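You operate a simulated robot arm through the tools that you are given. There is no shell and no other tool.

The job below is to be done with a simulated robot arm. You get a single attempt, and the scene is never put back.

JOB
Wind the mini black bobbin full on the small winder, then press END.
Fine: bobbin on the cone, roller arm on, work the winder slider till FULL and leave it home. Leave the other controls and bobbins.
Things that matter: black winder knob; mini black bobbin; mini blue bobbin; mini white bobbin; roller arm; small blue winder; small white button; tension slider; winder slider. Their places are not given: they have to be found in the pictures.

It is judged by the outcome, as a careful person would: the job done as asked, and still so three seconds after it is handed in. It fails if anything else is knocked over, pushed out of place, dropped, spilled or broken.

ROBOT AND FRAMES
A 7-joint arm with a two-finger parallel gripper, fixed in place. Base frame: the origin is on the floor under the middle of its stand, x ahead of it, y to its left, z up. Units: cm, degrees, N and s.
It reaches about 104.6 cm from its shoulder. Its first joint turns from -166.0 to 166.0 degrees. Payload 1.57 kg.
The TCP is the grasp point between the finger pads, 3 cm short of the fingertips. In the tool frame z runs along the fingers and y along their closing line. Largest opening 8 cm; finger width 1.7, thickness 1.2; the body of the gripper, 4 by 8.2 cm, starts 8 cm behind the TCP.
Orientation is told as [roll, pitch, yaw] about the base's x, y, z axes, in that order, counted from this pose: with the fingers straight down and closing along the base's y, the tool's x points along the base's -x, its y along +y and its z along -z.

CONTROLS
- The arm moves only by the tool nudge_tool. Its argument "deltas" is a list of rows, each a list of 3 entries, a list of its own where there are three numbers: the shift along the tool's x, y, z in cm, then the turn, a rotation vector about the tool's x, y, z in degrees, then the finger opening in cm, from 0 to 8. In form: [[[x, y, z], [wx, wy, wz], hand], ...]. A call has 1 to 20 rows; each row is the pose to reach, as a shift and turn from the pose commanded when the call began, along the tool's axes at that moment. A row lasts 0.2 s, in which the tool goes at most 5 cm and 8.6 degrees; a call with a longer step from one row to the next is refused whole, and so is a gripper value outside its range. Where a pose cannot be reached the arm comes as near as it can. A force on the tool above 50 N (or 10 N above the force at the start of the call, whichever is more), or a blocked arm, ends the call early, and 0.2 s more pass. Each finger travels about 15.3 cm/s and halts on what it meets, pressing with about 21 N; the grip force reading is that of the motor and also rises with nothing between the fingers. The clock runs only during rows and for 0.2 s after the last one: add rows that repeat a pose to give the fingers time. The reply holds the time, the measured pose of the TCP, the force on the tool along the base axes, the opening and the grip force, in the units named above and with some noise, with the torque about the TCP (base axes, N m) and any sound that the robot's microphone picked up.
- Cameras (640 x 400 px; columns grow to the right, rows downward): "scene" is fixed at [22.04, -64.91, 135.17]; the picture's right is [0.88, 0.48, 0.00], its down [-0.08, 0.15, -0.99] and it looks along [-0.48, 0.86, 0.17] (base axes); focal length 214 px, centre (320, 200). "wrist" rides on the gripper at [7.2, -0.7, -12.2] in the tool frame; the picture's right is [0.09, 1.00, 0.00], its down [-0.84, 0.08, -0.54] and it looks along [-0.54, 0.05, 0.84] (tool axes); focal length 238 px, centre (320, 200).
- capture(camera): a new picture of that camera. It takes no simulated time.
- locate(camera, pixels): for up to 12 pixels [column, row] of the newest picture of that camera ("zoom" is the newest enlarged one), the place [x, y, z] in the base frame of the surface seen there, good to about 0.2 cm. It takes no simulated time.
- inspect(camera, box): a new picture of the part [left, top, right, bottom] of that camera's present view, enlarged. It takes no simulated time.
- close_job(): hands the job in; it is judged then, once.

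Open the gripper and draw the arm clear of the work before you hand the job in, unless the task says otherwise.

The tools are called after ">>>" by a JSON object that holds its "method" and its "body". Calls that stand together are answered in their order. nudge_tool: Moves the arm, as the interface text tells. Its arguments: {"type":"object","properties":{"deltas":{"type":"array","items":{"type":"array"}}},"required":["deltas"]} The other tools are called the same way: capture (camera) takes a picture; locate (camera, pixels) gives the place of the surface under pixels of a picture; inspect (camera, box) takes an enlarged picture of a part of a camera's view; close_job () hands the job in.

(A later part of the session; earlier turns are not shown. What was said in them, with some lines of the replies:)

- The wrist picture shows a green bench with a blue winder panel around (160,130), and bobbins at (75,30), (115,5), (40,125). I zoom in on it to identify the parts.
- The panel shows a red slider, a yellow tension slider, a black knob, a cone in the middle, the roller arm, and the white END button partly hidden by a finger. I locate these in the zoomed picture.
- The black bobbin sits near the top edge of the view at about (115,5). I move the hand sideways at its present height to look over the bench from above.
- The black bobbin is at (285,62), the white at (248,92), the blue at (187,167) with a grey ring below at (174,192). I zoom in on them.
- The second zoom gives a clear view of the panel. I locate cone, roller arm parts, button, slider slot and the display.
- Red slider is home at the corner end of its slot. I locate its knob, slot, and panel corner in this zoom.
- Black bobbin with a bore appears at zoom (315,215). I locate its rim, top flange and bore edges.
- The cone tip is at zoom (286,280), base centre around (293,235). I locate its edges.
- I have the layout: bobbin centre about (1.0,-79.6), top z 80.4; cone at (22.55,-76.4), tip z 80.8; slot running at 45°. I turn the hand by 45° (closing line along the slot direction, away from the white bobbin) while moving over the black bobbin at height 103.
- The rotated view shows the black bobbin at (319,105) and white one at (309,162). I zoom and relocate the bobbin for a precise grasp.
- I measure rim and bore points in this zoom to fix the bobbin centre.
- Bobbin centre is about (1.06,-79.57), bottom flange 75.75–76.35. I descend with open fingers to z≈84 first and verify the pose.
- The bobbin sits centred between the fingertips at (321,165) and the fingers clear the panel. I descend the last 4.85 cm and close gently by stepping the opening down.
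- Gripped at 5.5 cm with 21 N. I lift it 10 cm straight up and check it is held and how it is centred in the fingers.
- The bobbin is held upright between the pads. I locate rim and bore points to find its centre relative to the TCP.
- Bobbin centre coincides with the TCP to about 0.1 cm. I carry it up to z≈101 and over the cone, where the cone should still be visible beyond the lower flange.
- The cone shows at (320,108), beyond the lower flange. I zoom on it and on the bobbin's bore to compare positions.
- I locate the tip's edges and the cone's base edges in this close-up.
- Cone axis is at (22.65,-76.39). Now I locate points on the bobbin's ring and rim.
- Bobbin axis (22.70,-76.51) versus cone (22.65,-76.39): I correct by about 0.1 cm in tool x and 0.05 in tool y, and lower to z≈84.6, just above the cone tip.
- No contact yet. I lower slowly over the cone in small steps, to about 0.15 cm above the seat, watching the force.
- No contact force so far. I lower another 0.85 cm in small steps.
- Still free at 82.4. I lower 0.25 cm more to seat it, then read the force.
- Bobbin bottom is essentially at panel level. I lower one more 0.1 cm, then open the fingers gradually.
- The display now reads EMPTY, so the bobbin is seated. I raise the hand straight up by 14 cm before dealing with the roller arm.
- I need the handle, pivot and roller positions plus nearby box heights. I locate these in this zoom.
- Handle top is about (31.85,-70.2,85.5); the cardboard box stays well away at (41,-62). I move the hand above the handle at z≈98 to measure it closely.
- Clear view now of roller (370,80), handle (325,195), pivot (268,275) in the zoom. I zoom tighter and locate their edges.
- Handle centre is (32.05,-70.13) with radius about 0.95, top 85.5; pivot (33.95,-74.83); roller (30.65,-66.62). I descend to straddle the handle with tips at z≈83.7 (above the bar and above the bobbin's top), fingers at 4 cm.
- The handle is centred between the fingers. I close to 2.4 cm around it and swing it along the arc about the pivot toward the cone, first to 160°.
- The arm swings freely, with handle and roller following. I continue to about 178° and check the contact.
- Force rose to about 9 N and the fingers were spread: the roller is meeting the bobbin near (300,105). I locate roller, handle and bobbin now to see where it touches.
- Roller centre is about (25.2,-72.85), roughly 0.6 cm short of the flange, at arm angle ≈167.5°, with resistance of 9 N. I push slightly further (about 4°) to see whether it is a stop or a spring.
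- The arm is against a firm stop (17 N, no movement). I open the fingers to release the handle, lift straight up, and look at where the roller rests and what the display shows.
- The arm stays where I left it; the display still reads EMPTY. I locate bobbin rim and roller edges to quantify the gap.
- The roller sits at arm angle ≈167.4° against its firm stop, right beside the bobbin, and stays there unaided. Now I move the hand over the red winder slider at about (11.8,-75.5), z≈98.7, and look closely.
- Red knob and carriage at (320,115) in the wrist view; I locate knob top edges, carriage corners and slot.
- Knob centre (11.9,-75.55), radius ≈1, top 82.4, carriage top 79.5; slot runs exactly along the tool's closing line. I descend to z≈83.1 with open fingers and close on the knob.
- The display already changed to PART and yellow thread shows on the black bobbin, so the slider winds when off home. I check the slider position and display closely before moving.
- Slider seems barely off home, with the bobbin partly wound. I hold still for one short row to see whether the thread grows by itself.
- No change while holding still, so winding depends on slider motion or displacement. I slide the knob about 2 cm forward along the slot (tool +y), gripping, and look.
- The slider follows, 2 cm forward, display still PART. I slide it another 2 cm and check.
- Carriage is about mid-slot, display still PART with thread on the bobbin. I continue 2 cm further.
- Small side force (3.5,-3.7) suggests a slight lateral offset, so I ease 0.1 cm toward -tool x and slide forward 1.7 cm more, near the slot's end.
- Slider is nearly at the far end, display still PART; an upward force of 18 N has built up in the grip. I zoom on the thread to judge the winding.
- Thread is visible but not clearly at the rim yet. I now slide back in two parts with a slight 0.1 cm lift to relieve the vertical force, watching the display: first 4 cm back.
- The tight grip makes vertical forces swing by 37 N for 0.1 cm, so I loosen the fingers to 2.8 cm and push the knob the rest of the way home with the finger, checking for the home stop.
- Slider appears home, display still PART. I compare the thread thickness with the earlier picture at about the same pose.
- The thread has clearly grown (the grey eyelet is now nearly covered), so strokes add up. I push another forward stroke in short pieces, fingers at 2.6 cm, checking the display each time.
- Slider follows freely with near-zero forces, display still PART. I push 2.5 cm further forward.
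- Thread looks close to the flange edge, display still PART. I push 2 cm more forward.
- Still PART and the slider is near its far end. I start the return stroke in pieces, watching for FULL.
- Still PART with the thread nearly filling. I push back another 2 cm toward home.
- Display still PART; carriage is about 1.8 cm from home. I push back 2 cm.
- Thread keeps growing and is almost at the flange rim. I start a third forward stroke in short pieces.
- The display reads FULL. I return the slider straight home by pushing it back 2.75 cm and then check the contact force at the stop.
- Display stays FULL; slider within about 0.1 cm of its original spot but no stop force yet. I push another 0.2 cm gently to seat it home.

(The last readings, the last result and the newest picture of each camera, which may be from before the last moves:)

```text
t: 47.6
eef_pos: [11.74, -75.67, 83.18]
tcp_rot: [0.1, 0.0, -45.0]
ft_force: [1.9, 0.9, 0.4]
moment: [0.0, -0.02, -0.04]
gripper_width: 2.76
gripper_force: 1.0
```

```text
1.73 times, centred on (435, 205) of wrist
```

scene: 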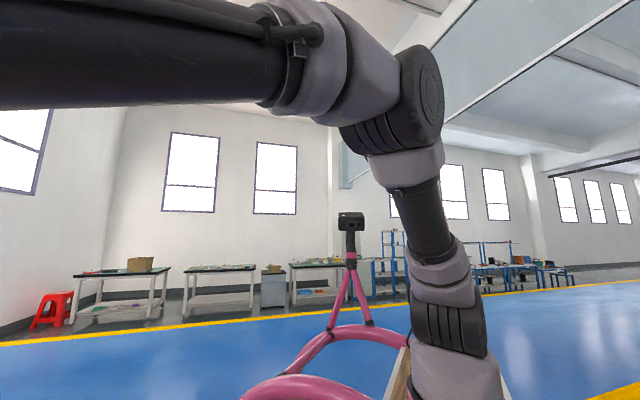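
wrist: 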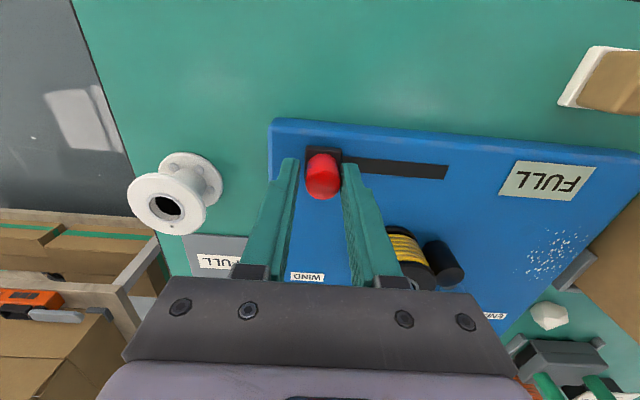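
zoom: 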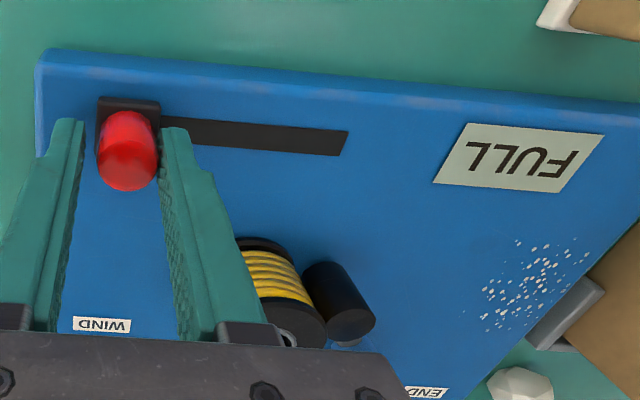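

The stop is reached (same position and force as before: slider home). I open the fingers and lift straight up 14 cm, then check everything.

>>> {"method": "nudge_tool", "body": {"deltas": [[[0, 0, 0], [0, 0, 0], 4], [[0, 0, 0], [0, 0, 0], 5], [[0, 0, -2], [0, 0, 0], 5], [[0, 0, -6], [0, 0, 0], 5], [[0, 0, -10], [0, 0, 0], 5], [[0, 0, -14], [0, 0, 0], 5], [[0, 0, -15], [0, 0, 0], 5]]}}

>>> {"method": "capture", "body": {"camera": "wrist"}}

>>> {"method": "inspect", "body": {"camera": "wrist", "box": [280, 80, 440, 200]}}

```text
t: 49.2
eef_pos: [11.78, -75.8, 98.18]
tcp_rot: [0.0, 0.0, -44.9]
ft_force: [-0.3, 1.2, 1.1]
moment: [0.01, 0.03, -0.03]
gripper_width: 5.01
gripper_force: 0.2
```

```text
taken
```

wrist: 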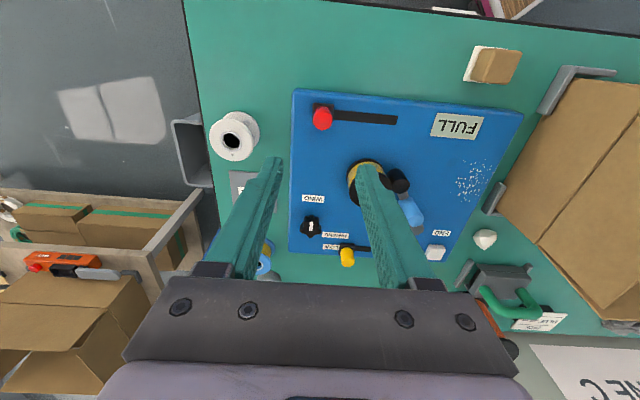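

```text
3.33 times, centred on (360, 140) of wrist
```

zoom: 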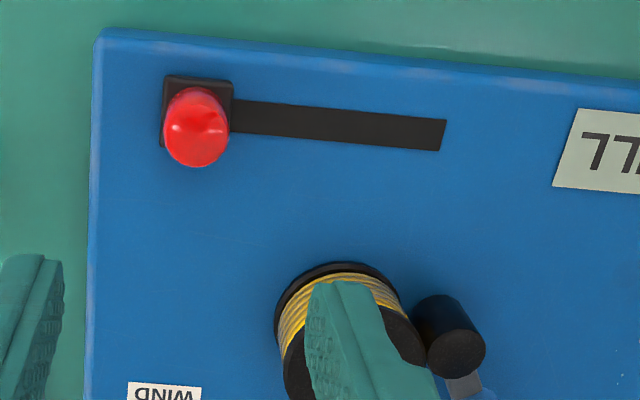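

Display shows FULL and the slider is at the home end. I verify the slider knob and carriage coordinates against the originals.

>>> {"method": "inspect", "body": {"camera": "wrist", "box": [280, 85, 360, 135]}}

```text
8.00 times, centred on (320, 110) of wrist
```

zoom: 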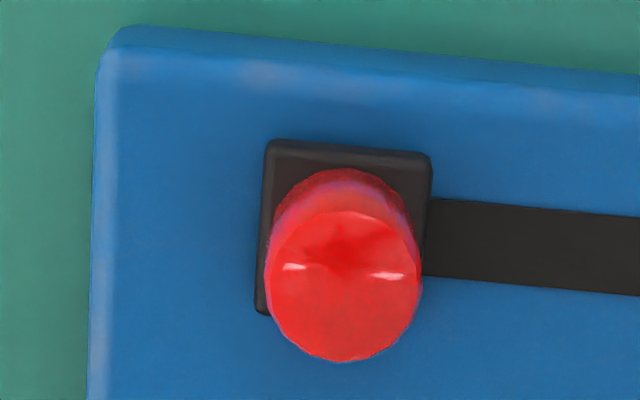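

Slider is back exactly at its original home position. I now carry the hand at z≈98 over to the END button near (42,-75), closing the fingers on the way.

>>> {"method": "nudge_tool", "body": {"deltas": [[[-2, 2.1, 0], [0, 0, 0], 5], [[-5, 5.3, 0], [0, 0, 0], 4], [[-8.1, 8.6, 0], [0, 0, 0], 3], [[-11.3, 11.9, 0], [0, 0, 0], 3], [[-14.5, 15.2, 0], [0, 0, 0], 3], [[-17.6, 18.5, 0], [0, 0, 0], 3], [[-19.8, 20.9, 0], [0, 0, 0], 3], [[-20.8, 21.9, 0], [0, 0, 0], 3], [[-20.8, 21.9, 0], [0, 0, 0], 3]]}}

>>> {"method": "capture", "body": {"camera": "wrist"}}

>>> {"method": "inspect", "body": {"camera": "wrist", "box": [280, 85, 360, 145]}}

```text
t: 51.2
eef_pos: [41.84, -74.72, 98.06]
tcp_rot: [0.0, 0.0, -44.9]
ft_force: [0.2, 0.0, 0.5]
moment: [-0.04, 0.02, -0.01]
gripper_width: 3.01
gripper_force: 0.1
```

```text
taken
```

wrist: 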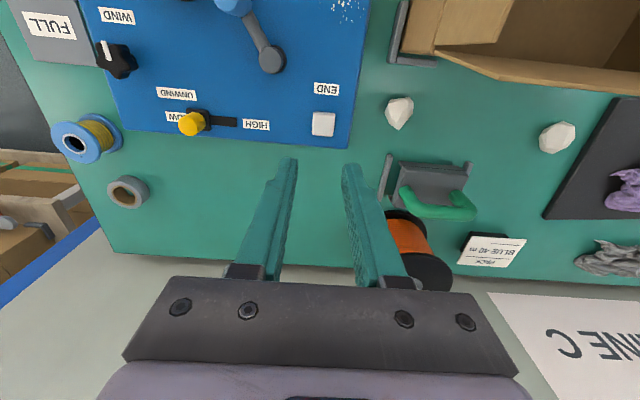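

```text
6.67 times, centred on (320, 115) of wrist
```

zoom: 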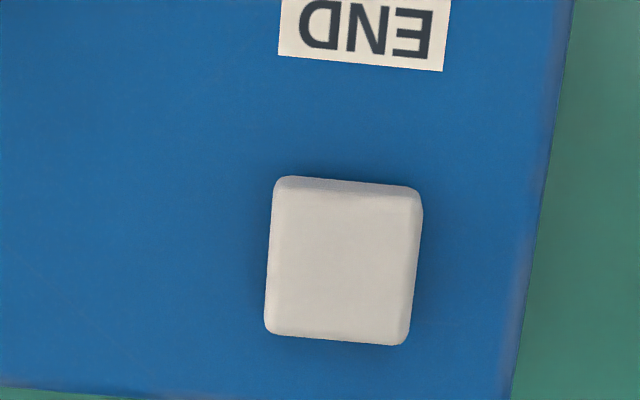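

The END button is clearly seen at (323,123). I locate its corners and centre.

>>> {"method": "locate", "body": {"camera": "zoom", "pixels": [[280, 185], [415, 195], [270, 330], [405, 340], [345, 265], [345, 215], [345, 320], [290, 260], [400, 265], [460, 260]]}}

>>> {"method": "locate", "body": {"camera": "wrist", "pixels": [[398, 112], [430, 70], [440, 190], [420, 215], [405, 235], [440, 50]]}}

```text
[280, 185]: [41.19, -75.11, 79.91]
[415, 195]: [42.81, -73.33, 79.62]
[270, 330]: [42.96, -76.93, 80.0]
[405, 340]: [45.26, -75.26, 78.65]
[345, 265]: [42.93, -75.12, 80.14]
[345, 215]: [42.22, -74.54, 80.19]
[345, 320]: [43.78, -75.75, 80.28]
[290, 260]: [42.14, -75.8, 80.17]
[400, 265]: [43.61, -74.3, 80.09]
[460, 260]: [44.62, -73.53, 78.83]
```

```text
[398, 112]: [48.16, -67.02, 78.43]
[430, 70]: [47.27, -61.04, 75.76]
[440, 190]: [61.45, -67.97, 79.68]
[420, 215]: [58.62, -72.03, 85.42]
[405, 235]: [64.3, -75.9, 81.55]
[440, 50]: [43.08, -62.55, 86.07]
```

Button centre is (42.95,-75.12), top z 80.15, about 2.5 cm square. I close the fingers, align over it and descend until the tips are about 0.9 cm above it.

>>> {"method": "nudge_tool", "body": {"deltas": [[[-0.4, 0.3, 2], [0, 0, 0], 1.5], [[-0.85, 0.6, 5], [0, 0, 0], 0], [[-0.85, 0.6, 9], [0, 0, 0], 0], [[-0.85, 0.6, 12], [0, 0, 0], 0], [[-0.85, 0.6, 14], [0, 0, 0], 0], [[-0.85, 0.6, 14], [0, 0, 0], 0]]}}

>>> {"method": "capture", "body": {"camera": "wrist"}}

>>> {"method": "inspect", "body": {"camera": "wrist", "box": [260, 120, 380, 210]}}

```text
t: 52.6
eef_pos: [42.84, -74.99, 84.09]
tcp_rot: [0.0, 0.0, -45.0]
ft_force: [0.1, 0.7, -0.6]
moment: [0.01, 0.03, 0.02]
gripper_width: 0.0
gripper_force: 20.2
```

```text
taken
```

wrist: 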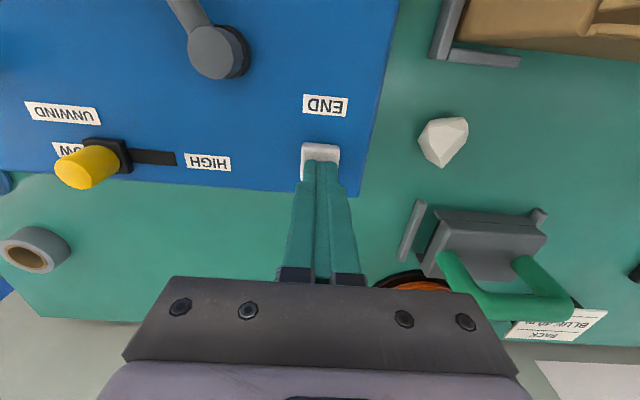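

```text
4.44 times, centred on (320, 165) of wrist
```

zoom: 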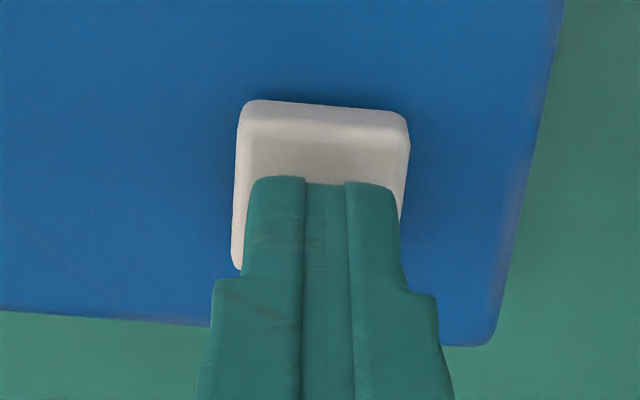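

The closed tips are over the white END button. I press down slowly to 1.4 cm, watching the force.

>>> {"method": "nudge_tool", "body": {"deltas": [[[0, 0, 0.4], [0, 0, 0], 0], [[0, 0, 0.8], [0, 0, 0], 0], [[0, 0, 1.0], [0, 0, 0], 0], [[0, 0, 1.2], [0, 0, 0], 0], [[0, 0, 1.4], [0, 0, 0], 0]]}}

>>> {"method": "capture", "body": {"camera": "wrist"}}

```text
t: 53.8
eef_pos: [42.87, -75.08, 82.73]
tcp_rot: [0.1, 0.1, -45.0]
ft_force: [-0.4, 0.5, 2.2]
moment: [0.0, 0.03, -0.01]
gripper_width: 0.0
gripper_force: 20.7
heard: click
```

```text
taken
```

wrist: 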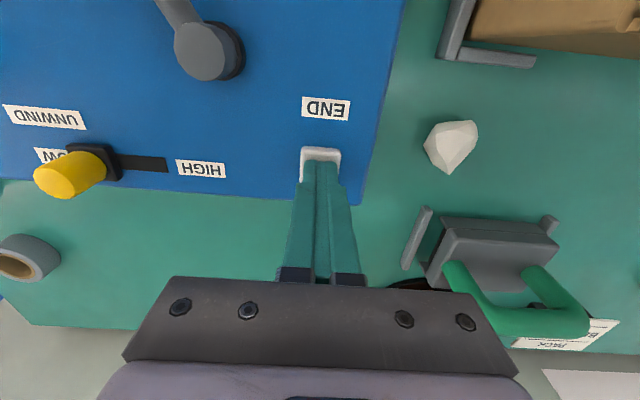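

A click was heard with a light 2 N press, so END registered. I lift the hand straight up and look at the display.

>>> {"method": "nudge_tool", "body": {"deltas": [[[0, 0, -0.6], [0, 0, 0], 0], [[0, 0, -2], [0, 0, 0], 0], [[0, 0, -5], [0, 0, 0], 0], [[0, 0, -9], [0, 0, 0], 0], [[0, 0, -13], [0, 0, 0], 0], [[0, 0, -16], [0, 0, 0], 0], [[0, 0, -16], [0, 0, 0], 3]]}}

>>> {"method": "capture", "body": {"camera": "wrist"}}

```text
t: 55.4
eef_pos: [42.89, -74.82, 98.64]
tcp_rot: [0.1, 0.0, -45.1]
ft_force: [0.3, 0.6, -0.9]
moment: [-0.03, 0.01, 0.0]
gripper_width: 3.02
gripper_force: 0.2
```

```text
taken
```

wrist: 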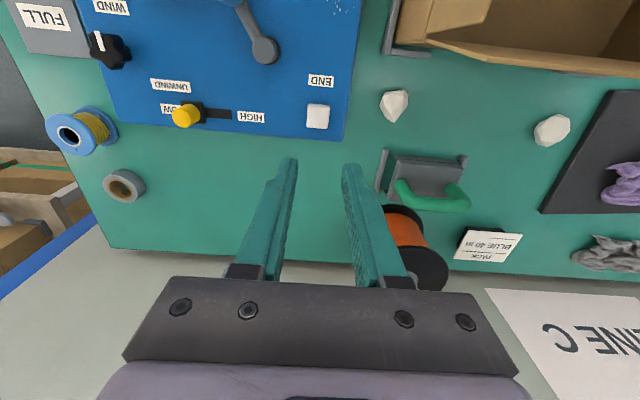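

The button is back up and the hand clear. I rise and retreat to about (11,-60,115) to view the whole panel.

>>> {"method": "nudge_tool", "body": {"deltas": [[[0, 0, -4], [0, 0, 0], 4], [[2, -0.7, -8], [0, 0, 0], 6], [[5.5, -2, -11], [0, 0, 0], 8], [[9.5, -3.4, -13], [0, 0, 0], 8], [[13.7, -4.9, -14.5], [0, 0, 0], 8], [[18, -6.5, -16], [0, 0, 0], 8], [[22.3, -8, -16.5], [0, 0, 0], 8], [[26.5, -9.5, -16.5], [0, 0, 0], 8], [[30.5, -11, -16.5], [0, 0, 0], 8], [[33.2, -12, -16.5], [0, 0, 0], 8], [[33.2, -12, -16.5], [0, 0, 0], 8]]}}

>>> {"method": "capture", "body": {"camera": "wrist"}}

```text
t: 57.8
eef_pos: [11.15, -59.84, 115.37]
tcp_rot: [0.0, 0.1, -45.0]
ft_force: [-0.7, -0.2, -0.2]
moment: [-0.01, 0.0, 0.01]
gripper_width: 8.0
gripper_force: 0.1
```

```text
taken
```

wrist: 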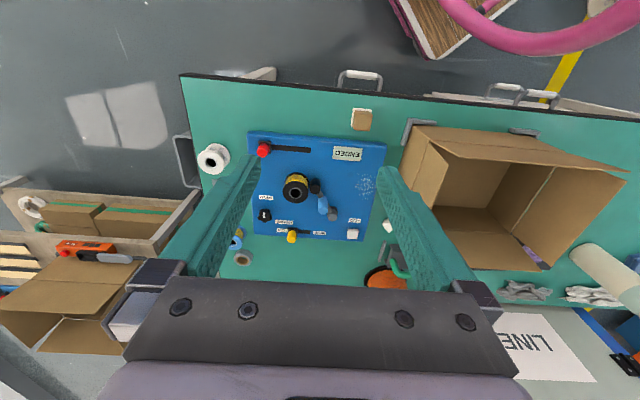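

I zoom on the panel to read the display and confirm all parts are as wanted.

>>> {"method": "inspect", "body": {"camera": "wrist", "box": [245, 125, 395, 245]}}

>>> {"method": "inspect", "body": {"camera": "wrist", "box": [275, 135, 375, 220]}}

```text
3.33 times, centred on (320, 185) of wrist
```

zoom: 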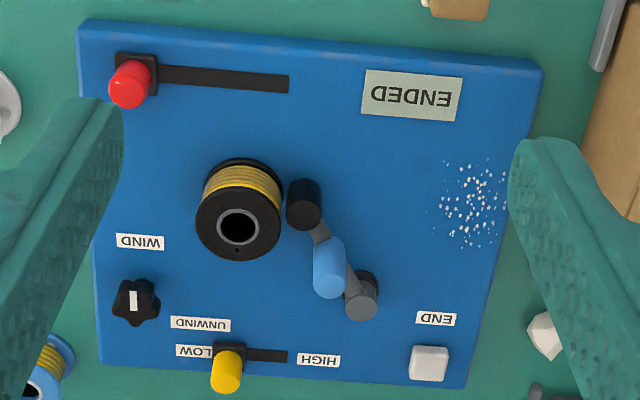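

```text
4.71 times, centred on (325, 178) of wrist
```

zoom: 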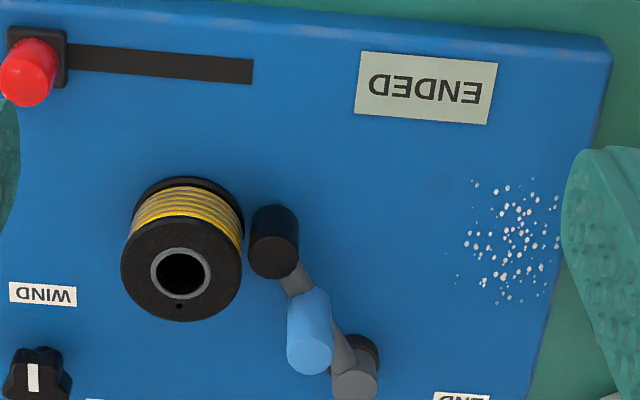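

The display reads ENDED. The black bobbin is full on the cone, the roller arm is on, the red slider is home, and the knob, tension slider and other bobbins look as they did at the start. The gripper is open and clear, so I hand the job in.

>>> {"method": "close_job", "body": {}}

```text
The job is handed in.
```

The mini black bobbin is wound full on the small winder, END has been pressed, and the job is handed in. I have not seen the judge's verdict.

- **Bobbin:** it is seated on the cone. The display went from EMPTY to PART to FULL as I worked the slider.
- **Roller arm:** it is swung on against a firm stop beside the bobbin and stays there by itself. The picture shows a gap of roughly 0.5 cm between the roller and the bobbin's rim. The arm would not go any further, and the winder wound with it there.
- **Winder slider:** it took two full strokes and part of a third to reach FULL. It is back against its home stop, at its original position.
- **END:** the button clicked, and the display now reads ENDED.
- **Everything else:** I did not touch the black knob, the tension slider or the other bobbins. The gripper was open and well clear of the bench at hand-in.
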